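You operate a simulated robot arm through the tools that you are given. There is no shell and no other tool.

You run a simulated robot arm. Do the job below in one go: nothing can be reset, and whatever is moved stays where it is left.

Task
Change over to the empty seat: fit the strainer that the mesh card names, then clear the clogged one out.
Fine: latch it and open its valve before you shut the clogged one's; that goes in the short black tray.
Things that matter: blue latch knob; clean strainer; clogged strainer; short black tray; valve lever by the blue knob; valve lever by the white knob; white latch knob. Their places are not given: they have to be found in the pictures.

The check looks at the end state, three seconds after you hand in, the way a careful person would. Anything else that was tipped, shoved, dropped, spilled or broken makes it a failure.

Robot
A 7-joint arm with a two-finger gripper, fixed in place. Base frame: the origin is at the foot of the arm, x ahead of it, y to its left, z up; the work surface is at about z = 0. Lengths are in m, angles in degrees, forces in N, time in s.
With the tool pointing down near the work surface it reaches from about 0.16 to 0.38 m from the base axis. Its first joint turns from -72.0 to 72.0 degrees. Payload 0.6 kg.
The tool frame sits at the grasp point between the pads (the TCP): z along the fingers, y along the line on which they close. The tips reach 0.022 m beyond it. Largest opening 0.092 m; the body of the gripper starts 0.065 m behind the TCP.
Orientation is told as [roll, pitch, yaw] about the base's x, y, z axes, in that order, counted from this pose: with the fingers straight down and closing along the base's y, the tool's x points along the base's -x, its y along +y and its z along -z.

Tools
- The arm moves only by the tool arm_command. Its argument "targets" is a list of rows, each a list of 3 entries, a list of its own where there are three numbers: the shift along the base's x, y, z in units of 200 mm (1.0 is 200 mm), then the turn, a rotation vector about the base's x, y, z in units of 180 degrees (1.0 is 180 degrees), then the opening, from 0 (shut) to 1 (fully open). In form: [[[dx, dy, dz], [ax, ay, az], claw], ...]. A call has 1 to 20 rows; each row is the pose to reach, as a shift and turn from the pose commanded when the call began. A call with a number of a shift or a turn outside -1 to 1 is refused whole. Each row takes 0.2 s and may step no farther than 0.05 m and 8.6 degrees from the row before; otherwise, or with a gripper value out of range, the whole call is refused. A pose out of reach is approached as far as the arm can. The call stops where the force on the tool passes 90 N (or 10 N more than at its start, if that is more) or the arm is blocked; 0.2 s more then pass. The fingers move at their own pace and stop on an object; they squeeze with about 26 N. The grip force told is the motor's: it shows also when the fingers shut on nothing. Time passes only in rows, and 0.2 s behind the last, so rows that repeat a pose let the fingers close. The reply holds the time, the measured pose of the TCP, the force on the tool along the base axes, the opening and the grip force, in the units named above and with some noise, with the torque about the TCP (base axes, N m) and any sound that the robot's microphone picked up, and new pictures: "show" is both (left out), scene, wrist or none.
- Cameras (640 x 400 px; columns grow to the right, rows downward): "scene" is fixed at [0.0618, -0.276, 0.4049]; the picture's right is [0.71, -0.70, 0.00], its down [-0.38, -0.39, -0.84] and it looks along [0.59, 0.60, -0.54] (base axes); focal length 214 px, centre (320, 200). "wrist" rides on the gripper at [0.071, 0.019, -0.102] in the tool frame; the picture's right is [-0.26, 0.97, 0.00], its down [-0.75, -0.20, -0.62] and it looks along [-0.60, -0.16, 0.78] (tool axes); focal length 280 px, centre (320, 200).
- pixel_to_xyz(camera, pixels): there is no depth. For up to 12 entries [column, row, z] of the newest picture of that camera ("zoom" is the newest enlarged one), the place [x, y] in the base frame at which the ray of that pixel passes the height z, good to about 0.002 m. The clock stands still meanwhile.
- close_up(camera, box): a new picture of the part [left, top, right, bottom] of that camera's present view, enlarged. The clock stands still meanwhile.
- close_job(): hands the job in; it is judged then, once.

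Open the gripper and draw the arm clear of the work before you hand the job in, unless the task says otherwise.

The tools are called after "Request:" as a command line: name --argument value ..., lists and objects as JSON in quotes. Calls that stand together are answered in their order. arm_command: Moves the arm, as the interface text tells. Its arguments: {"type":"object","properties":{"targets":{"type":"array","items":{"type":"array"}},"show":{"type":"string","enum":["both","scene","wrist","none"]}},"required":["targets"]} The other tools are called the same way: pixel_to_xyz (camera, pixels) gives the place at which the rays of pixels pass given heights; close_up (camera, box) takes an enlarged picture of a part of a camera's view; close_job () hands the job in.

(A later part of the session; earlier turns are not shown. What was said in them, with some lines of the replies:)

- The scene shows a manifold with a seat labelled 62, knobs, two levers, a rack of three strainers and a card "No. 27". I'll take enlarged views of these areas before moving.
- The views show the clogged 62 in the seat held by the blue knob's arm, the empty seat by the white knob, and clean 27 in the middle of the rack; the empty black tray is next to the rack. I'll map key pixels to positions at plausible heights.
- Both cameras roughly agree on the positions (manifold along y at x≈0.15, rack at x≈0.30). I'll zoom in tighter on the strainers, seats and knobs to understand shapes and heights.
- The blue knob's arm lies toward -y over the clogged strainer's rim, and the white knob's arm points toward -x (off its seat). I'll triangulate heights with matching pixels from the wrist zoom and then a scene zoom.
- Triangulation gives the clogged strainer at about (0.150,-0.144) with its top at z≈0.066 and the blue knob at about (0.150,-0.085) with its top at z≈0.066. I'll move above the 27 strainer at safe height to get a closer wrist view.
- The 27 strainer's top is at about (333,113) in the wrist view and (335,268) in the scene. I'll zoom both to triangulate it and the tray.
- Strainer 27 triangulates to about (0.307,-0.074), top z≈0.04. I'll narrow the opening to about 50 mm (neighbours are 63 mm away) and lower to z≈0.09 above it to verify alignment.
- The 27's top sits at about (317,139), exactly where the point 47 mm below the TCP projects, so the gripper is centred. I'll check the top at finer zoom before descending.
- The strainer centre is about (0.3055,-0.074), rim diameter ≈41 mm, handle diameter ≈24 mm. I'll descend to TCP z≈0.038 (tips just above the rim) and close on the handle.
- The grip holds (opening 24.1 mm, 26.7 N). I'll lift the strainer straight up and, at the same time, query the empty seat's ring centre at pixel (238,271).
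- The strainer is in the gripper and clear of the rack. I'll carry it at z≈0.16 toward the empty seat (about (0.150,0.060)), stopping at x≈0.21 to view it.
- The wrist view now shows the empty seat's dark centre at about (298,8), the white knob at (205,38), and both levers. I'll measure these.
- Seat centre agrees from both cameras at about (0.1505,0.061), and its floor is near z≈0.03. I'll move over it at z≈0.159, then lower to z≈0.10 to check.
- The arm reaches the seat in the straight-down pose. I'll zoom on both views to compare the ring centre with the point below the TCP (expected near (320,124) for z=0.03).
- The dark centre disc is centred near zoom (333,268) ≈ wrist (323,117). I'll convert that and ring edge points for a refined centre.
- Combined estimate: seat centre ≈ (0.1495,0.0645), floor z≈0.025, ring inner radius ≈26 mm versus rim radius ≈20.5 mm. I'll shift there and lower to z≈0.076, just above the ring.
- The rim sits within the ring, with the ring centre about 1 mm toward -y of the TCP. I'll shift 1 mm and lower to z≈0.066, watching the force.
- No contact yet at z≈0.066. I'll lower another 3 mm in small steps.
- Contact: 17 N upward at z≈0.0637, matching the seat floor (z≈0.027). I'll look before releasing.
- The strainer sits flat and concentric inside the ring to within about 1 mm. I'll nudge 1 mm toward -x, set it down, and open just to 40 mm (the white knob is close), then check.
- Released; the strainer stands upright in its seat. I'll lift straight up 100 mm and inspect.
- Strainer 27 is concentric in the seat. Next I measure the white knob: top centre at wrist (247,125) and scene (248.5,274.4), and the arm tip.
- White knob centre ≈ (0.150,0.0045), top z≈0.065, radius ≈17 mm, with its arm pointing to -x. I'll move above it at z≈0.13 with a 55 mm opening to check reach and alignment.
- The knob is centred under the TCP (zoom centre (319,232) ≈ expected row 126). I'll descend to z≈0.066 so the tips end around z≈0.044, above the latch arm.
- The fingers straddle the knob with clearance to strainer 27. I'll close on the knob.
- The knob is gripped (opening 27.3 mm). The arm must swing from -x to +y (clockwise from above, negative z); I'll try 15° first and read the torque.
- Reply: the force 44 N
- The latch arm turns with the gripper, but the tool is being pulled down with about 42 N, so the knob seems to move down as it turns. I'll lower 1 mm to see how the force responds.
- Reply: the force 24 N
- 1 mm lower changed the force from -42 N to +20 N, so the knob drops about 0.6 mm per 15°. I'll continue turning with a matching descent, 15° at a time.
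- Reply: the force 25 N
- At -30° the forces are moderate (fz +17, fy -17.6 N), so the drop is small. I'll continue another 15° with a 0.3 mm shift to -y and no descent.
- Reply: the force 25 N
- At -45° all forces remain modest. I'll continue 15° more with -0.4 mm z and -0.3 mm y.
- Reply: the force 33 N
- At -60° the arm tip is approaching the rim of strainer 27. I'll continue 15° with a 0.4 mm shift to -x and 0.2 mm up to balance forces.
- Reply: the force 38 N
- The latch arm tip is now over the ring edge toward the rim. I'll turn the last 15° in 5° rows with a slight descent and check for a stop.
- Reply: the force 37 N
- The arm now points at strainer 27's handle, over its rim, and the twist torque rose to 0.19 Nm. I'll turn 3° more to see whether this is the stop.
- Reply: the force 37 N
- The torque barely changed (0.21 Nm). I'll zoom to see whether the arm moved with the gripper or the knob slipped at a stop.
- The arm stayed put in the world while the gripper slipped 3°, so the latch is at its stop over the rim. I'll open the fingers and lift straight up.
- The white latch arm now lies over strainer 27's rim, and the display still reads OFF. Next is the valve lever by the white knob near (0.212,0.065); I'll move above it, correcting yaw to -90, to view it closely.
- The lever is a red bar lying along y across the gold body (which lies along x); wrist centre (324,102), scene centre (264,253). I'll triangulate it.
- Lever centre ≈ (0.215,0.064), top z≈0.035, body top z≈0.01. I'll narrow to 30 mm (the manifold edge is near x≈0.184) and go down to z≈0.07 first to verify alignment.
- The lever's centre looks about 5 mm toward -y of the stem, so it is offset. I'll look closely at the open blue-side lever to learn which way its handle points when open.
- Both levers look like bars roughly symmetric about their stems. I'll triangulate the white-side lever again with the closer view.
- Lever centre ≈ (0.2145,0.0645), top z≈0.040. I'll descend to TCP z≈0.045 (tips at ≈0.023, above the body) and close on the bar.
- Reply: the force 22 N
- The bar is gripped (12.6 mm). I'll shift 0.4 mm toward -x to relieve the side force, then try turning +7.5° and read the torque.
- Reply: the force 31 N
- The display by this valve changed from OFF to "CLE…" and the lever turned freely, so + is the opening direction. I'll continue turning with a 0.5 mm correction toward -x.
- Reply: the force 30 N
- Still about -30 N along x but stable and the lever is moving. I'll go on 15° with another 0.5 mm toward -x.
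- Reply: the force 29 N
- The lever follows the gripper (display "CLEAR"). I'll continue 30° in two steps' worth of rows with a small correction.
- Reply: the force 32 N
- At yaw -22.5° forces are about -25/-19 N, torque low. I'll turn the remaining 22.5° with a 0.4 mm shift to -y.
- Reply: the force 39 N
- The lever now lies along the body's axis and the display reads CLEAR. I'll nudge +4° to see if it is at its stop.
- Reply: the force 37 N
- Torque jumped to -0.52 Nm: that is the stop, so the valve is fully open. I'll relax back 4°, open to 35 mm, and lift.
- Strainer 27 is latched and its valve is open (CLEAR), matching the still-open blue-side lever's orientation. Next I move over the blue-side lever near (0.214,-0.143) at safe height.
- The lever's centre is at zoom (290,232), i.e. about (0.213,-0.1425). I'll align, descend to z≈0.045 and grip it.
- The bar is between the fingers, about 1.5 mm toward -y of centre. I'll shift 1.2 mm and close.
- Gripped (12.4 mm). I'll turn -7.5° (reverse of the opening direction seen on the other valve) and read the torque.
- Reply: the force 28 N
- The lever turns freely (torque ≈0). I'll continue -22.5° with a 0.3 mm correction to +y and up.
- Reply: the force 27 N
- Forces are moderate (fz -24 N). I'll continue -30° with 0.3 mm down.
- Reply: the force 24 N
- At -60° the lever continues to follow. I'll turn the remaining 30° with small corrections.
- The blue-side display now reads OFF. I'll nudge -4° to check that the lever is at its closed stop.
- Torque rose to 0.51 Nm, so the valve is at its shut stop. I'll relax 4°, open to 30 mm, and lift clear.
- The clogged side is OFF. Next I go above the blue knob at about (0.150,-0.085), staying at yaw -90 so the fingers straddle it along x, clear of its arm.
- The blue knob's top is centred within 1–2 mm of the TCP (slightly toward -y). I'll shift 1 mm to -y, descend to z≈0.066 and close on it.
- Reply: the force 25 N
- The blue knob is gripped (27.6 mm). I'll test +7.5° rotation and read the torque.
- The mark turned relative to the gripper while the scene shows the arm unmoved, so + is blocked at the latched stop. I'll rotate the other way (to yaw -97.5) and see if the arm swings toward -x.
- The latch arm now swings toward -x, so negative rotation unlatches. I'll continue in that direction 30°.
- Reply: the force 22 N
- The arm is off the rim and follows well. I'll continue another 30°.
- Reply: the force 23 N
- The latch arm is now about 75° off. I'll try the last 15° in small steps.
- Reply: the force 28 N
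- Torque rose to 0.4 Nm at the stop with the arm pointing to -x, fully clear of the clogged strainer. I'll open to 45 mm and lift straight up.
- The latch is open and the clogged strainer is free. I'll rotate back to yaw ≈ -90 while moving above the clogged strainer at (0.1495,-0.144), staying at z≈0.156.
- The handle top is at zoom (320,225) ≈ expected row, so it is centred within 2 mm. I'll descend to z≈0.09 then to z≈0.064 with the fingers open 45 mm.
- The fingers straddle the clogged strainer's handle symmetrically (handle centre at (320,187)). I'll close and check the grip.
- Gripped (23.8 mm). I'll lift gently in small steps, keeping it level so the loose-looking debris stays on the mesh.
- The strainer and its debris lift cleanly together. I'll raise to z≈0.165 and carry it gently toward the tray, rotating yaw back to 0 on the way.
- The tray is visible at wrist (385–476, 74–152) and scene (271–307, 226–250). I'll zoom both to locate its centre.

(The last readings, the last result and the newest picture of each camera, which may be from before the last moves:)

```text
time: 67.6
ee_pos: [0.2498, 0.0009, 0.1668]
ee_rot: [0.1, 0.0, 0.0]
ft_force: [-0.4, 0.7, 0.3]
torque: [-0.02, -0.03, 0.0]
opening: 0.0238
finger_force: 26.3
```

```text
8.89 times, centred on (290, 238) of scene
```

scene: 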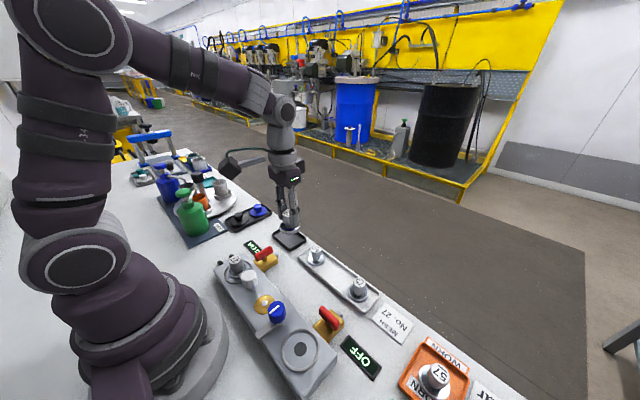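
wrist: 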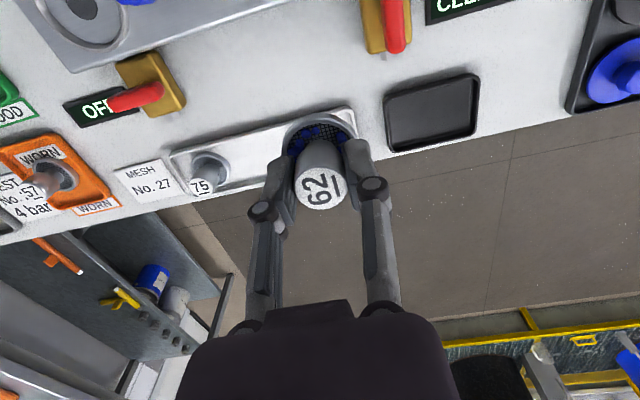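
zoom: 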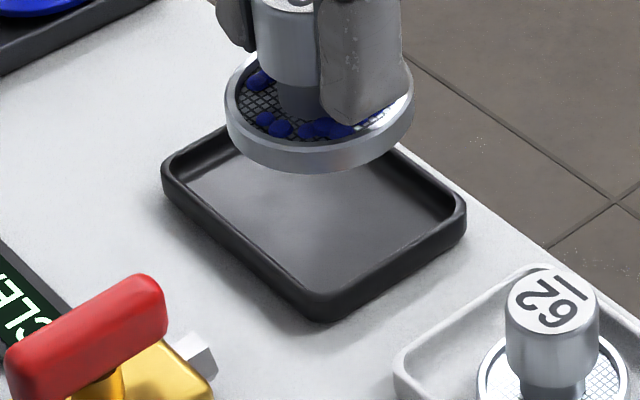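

From the wrist view the tray spans x 0.277–0.334, y 0.056–0.135, centre ≈ (0.3055,0.096). I'll cross-check with the scene camera and move above it.

Request:
pixel_to_xyz --camera "zoom" --pixels '[[163, 180, 0.011], [315, 318, 0.003], [465, 222, 0.011], [314, 205, 0.011]]'

Request:
arm_command --targets '[[[0.05, 0.08, 0], [0, 0, 0], 0.0], [[0.1, 0.18, 0], [0, 0, 0], 0.0], [[0.16, 0.28, 0], [0, 0, 0], 0.0], [[0.21, 0.37, 0], [0, 0, 0], 0.0], [[0.25, 0.44, 0], [0, 0, 0], 0.0], [[0.279, 0.475, 0], [0, 0, 0], 0.0], [[0.279, 0.475, -0.05], [0, 0, 0], 0.0], [[0.279, 0.475, -0.15], [0, 0, 0], 0.0], [[0.279, 0.475, -0.25], [0, 0, 0], 0.0], [[0.279, 0.475, -0.325], [0, 0, 0], 0.0], [[0.279, 0.475, -0.325], [0, 0, 0], 0.0]]' --show "both"

Request:
close_up --camera "wrist" --box '[220, 40, 440, 200]'

Request:
close_up --camera "scene" --box '[260, 205, 320, 255]'

```text
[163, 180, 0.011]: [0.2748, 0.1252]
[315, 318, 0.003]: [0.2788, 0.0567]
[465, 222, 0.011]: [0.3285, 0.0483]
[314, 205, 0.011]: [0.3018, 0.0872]
```

```text
time: 70.0
ee_pos: [0.3068, 0.0962, 0.1005]
ee_rot: [0.0, 0.0, 0.1]
ft_force: [0.4, 0.7, 0.0]
torque: [0.0, -0.05, 0.01]
opening: 0.0241
finger_force: 25.9
```

scene: 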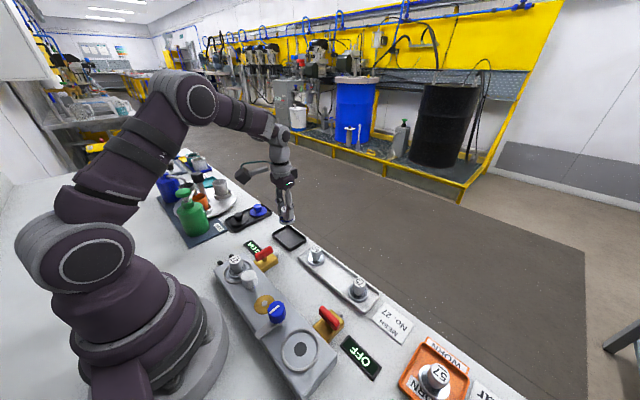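
wrist: 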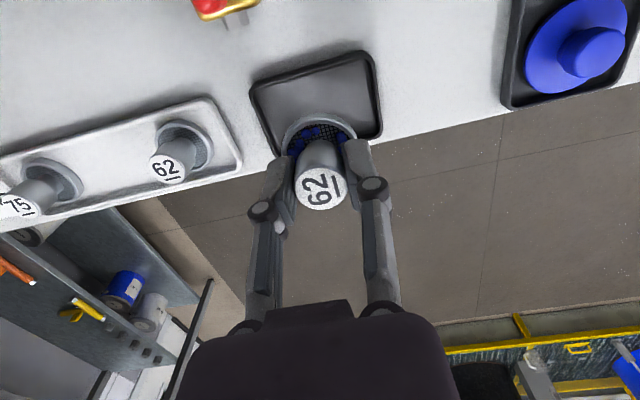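

```text
2.50 times, centred on (330, 120) of wrist
```

zoom: 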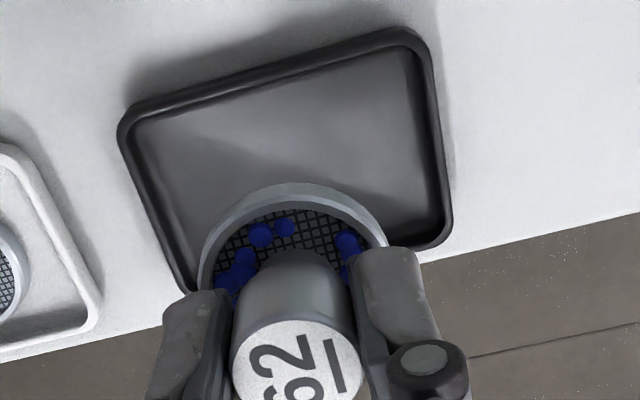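

```text
8.00 times, centred on (290, 230) of scene
```

zoom: 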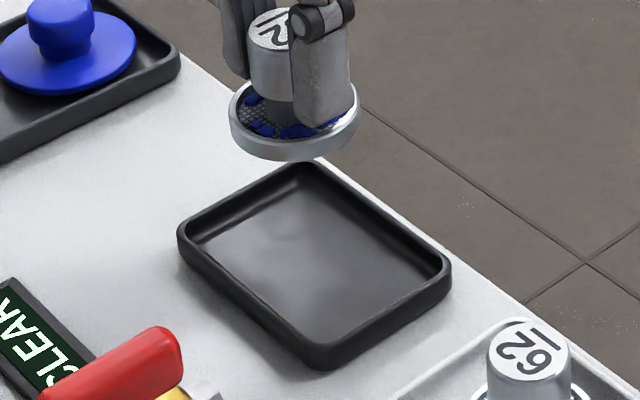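

The tray centre comes out at about (0.305,0.0925), so I'll shift 3.8 mm to -y and lower to TCP z≈0.046 (strainer base ≈9 mm above the surface).

Request:
arm_command --targets '[[[-0.002, -0.01, 0], [0, 0, 0], 0.0], [[-0.002, -0.019, -0.05], [0, 0, 0], 0.0], [[-0.002, -0.019, -0.13], [0, 0, 0], 0.0], [[-0.002, -0.019, -0.21], [0, 0, 0], 0.0], [[-0.002, -0.019, -0.26], [0, 0, 0], 0.0], [[-0.002, -0.019, -0.27], [0, 0, 0], 0.0], [[-0.002, -0.019, -0.27], [0, 0, 0], 0.0]]' --show "both"

Request:
close_up --camera "wrist" --box '[220, 40, 440, 200]'

Request:
close_up --camera "scene" --box '[260, 210, 320, 260]'

```text
time: 71.6
ee_pos: [0.3065, 0.0939, 0.0463]
ee_rot: [0.0, -0.1, -0.1]
ft_force: [0.2, 0.7, -0.4]
torque: [0.01, 0.0, -0.02]
opening: 0.024
finger_force: 26.0
```

scene: 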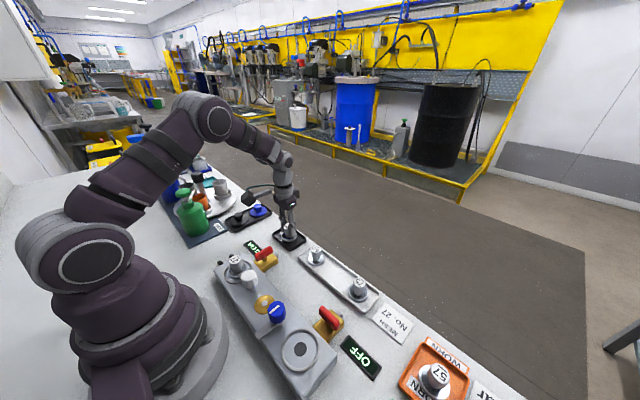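
wrist: 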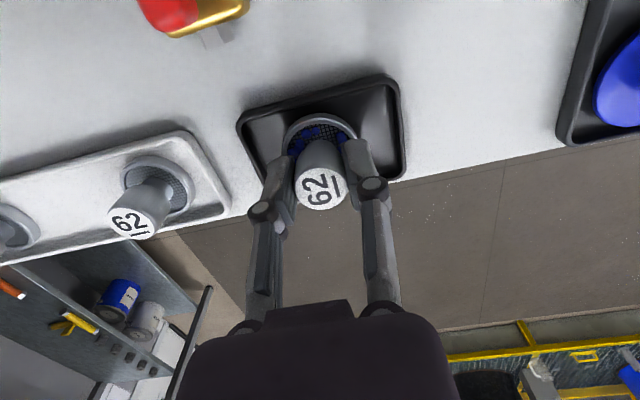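

```text
2.50 times, centred on (330, 120) of wrist
```

zoom: 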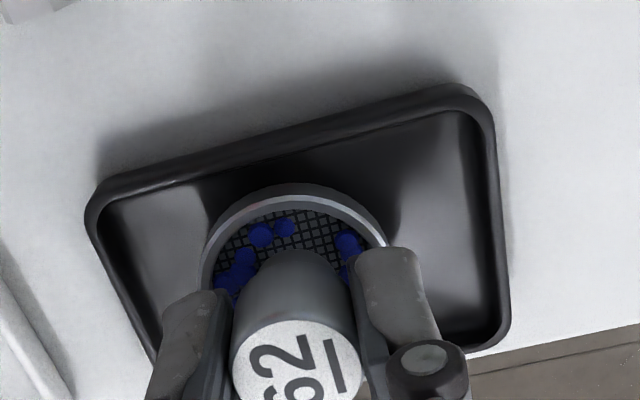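

```text
8.00 times, centred on (290, 235) of scene
```

zoom: 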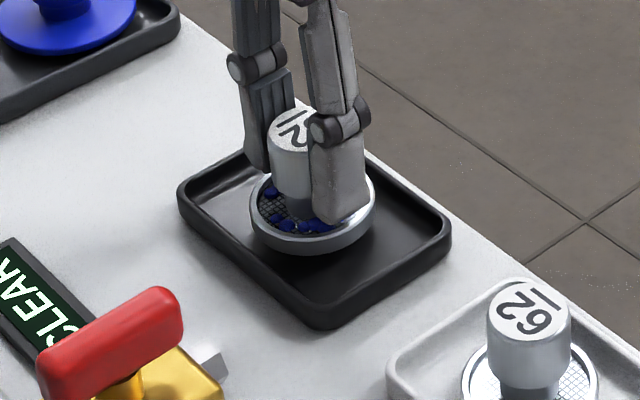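

The strainer is centred over the tray interior. I'll lower 4 mm and check the force.

Request:
arm_command --targets '[[[0, 0, -0.01], [0, 0, 0], 0.0], [[0, 0, -0.02], [0, 0, 0], 0.0], [[0, 0, -0.02], [0, 0, 0], 0.0]]' --show "none"

```text
time: 72.4
ee_pos: [0.3049, 0.0928, 0.0424]
ee_rot: [0.0, 0.0, 0.0]
ft_force: [0.0, -0.8, -1.1]
torque: [-0.01, 0.01, 0.03]
opening: 0.0239
finger_force: 26.2
```

No contact yet at z≈0.042. I'll lower 2 mm more in small steps.

Request:
arm_command --targets '[[[0, 0, -0.004], [0, 0, 0], 0.0], [[0, 0, -0.008], [0, 0, 0], 0.0], [[0, 0, -0.008], [0, 0, 0], 0.0]]' --show "none"

```text
time: 73.2
ee_pos: [0.3057, 0.0932, 0.0411]
ee_rot: [0.0, 0.0, 0.0]
ft_force: [-0.1, 1.0, -0.6]
torque: [-0.02, -0.01, 0.02]
opening: 0.0241
finger_force: 26.3
```

Still no contact (commanded z≈0.0405). I'll lower 1 mm more.

Request:
arm_command --targets '[[[0, 0, -0.0025], [0, 0, 0], 0.0], [[0, 0, -0.005], [0, 0, 0], 0.0], [[0, 0, -0.005], [0, 0, 0], 0.0]]' --show "none"

```text
time: 74.0
ee_pos: [0.3058, 0.0923, 0.0395]
ee_rot: [-0.1, -0.1, -0.1]
ft_force: [-0.4, 0.5, -0.7]
torque: [-0.02, -0.06, 0.0]
opening: 0.0239
finger_force: 25.9
```

Still free. Another 1 mm in two half-steps.

Request:
arm_command --targets '[[[0, 0, -0.0025], [0, 0, 0], 0.0], [[0, 0, -0.005], [0, 0, 0], 0.0], [[0, 0, -0.005], [0, 0, 0], 0.0]]' --show "wrist"

Request:
close_up --camera "scene" --box '[260, 210, 320, 260]'

```text
time: 74.8
ee_pos: [0.3057, 0.0923, 0.0378]
ee_rot: [0.1, 0.0, 0.0]
ft_force: [-1.3, 0.1, 2.9]
torque: [0.02, 0.03, -0.02]
opening: 0.0239
finger_force: 26.1
```

wrist: 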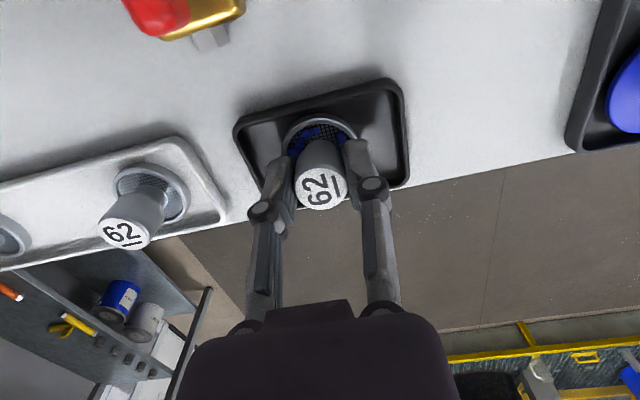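

```text
8.00 times, centred on (290, 235) of scene
```

zoom: 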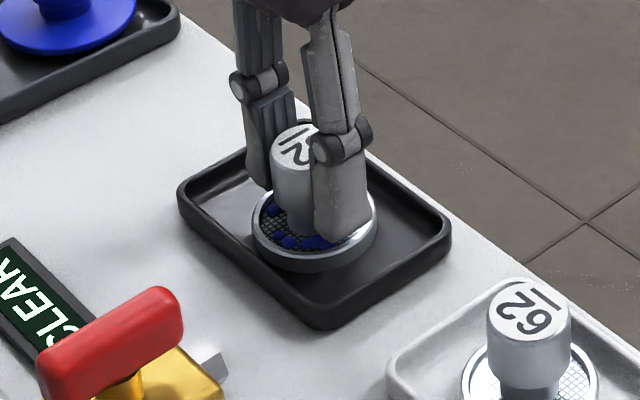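

Contact just begins (+2.9 N) with the strainer flat in the tray. I'll open to 40 mm and then lift straight up.

Request:
arm_command --targets '[[[0, 0, -0.001], [0, 0, 0], 0.0], [[0, 0, -0.001], [0, 0, 0], 0.435], [[0, 0, -0.001], [0, 0, 0], 0.435], [[0, 0, -0.001], [0, 0, 0], 0.435], [[0, 0, 0.05], [0, 0, 0], 0.435], [[0, 0, 0.15], [0, 0, 0], 0.435], [[0, 0, 0.3], [0, 0, 0], 0.435], [[0, 0, 0.5], [0, 0, 0], 0.435], [[0, 0, 0.6], [0, 0, 0], 0.435], [[0, 0, 0.6], [0, 0, 0], 0.435]]' --show "both"

Request:
close_up --camera "scene" --box '[260, 210, 320, 260]'

Request:
close_up --camera "wrist" --box '[220, 40, 440, 200]'

```text
time: 77.0
ee_pos: [0.3057, 0.0924, 0.1604]
ee_rot: [-0.1, 0.0, 0.0]
ft_force: [-0.4, -0.2, -0.4]
torque: [-0.02, 0.0, 0.0]
opening: 0.0402
finger_force: 0.0
```

scene: 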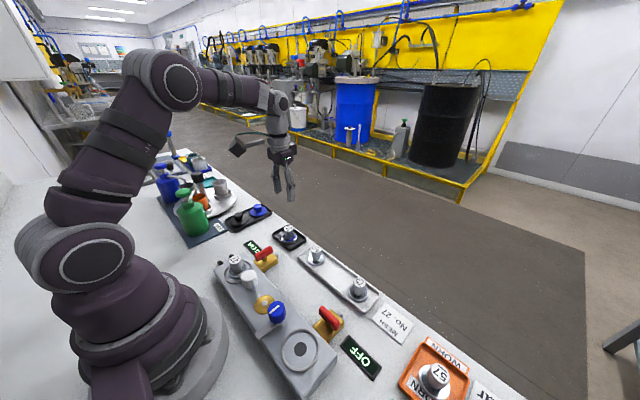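
wrist: 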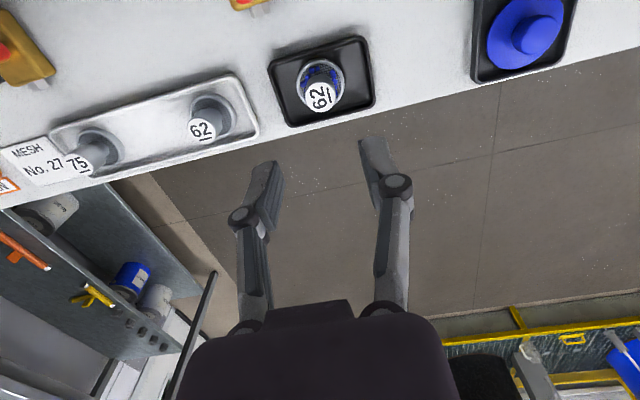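

```text
8.00 times, centred on (290, 235) of scene
```

zoom: 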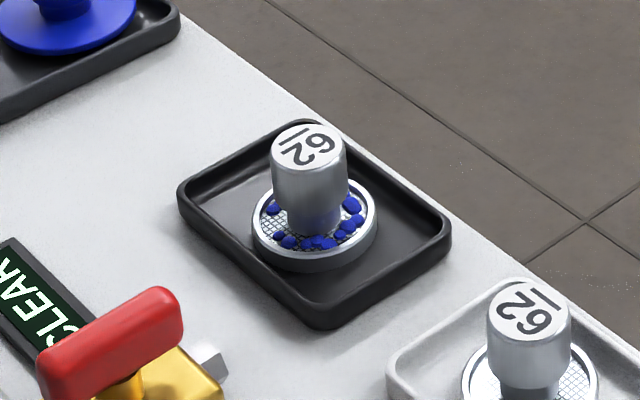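

```text
2.50 times, centred on (330, 120) of wrist
```

zoom: 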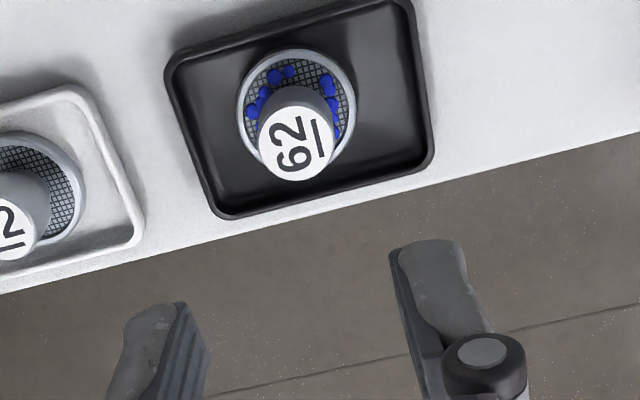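

The clogged strainer stands in the short black tray with debris intact. I'll draw the arm up and back toward its start pose, fingers open, then inspect everything.

Request:
arm_command --targets '[[[0, 0, 0.15], [0, 0, 0], 0.6], [[-0.05, -0.05, 0.3], [0, 0, 0], 0.8], [[-0.15, -0.2, 0.42], [0, 0, 0], 1.0], [[-0.25, -0.36, 0.54], [0, 0, 0], 1.0], [[-0.35, -0.52, 0.64], [0, 0, 0], 1.0], [[-0.45, -0.68, 0.74], [0, 0, 0], 1.0], [[-0.55, -0.8, 0.82], [0, 0, 0], 1.0], [[-0.59, -0.86, 0.85], [0, 0, 0], 1.0], [[-0.59, -0.86, 0.85], [0, 0, 0], 1.0]]' --show "both"

Request:
close_up --camera "scene" --box '[200, 225, 360, 385]'

Request:
close_up --camera "wrist" --box '[200, 0, 520, 180]'

Request:
close_up --camera "scene" --box '[210, 235, 290, 295]'

```text
time: 79.0
ee_pos: [0.187, -0.079, 0.3294]
ee_rot: [-0.1, 0.0, 0.0]
ft_force: [0.1, 0.0, 0.3]
torque: [0.0, -0.02, 0.01]
opening: 0.0917
finger_force: 0.0
```

scene: 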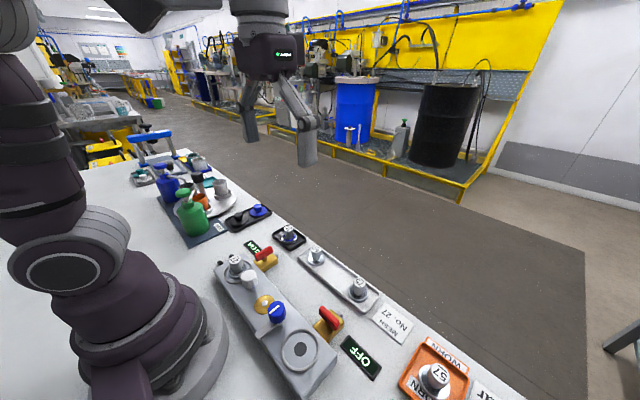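
wrist: 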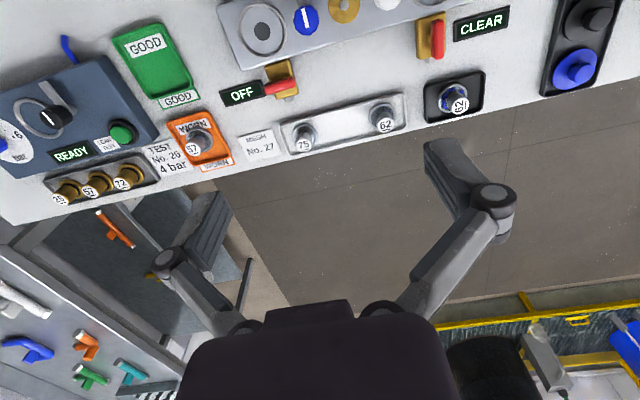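

```text
2.50 times, centred on (280, 305) of scene
```

zoom: 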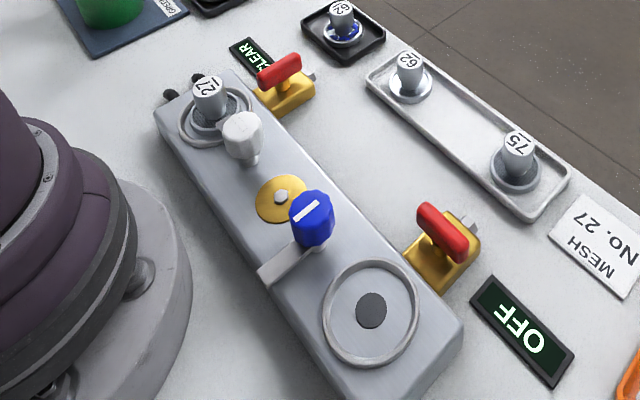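

```text
2.00 times, centred on (360, 90) of wrist
```

zoom: 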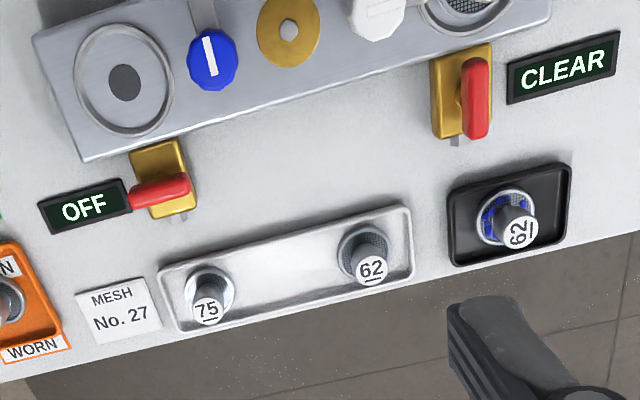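

```text
6.67 times, centred on (250, 265) of scene
```

zoom: 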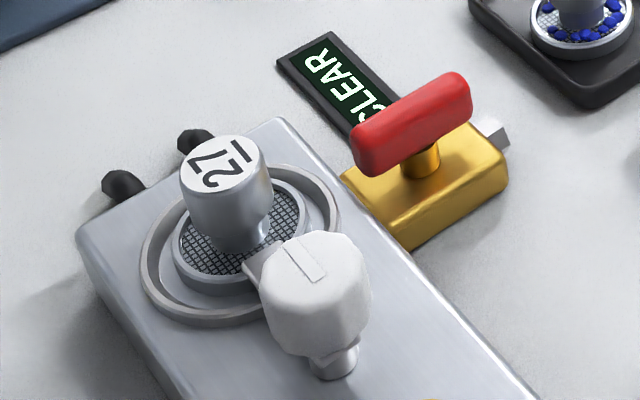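

Everything checks out. Strainer 27 is seated under the white latch arm with its valve open and the display reading CLEAR. The blue-side valve is shut and reads OFF, and the clogged 62 stands in the short black tray. The arm is clear with the gripper open, so I'm handing in.

Request:
close_job

```text
The job is handed in.
```

The changeover is finished and handed in; no result of the check has come back yet.

- **New strainer:** No. 27, the one the mesh card names, is in the formerly empty seat. The white latch is turned over its rim as far as it goes.
- **Valves:** I opened the valve by the white knob fully, and its display reads CLEAR. Only then did I shut the one by the blue knob; its display reads OFF.
- **Clogged strainer:** I turned the blue latch off, lifted the clogged No. 62 out with its debris still in place, and set it upright in the short black tray.

The last pictures show nothing else moved or spilled. The arm is drawn back near its starting pose with the gripper open.
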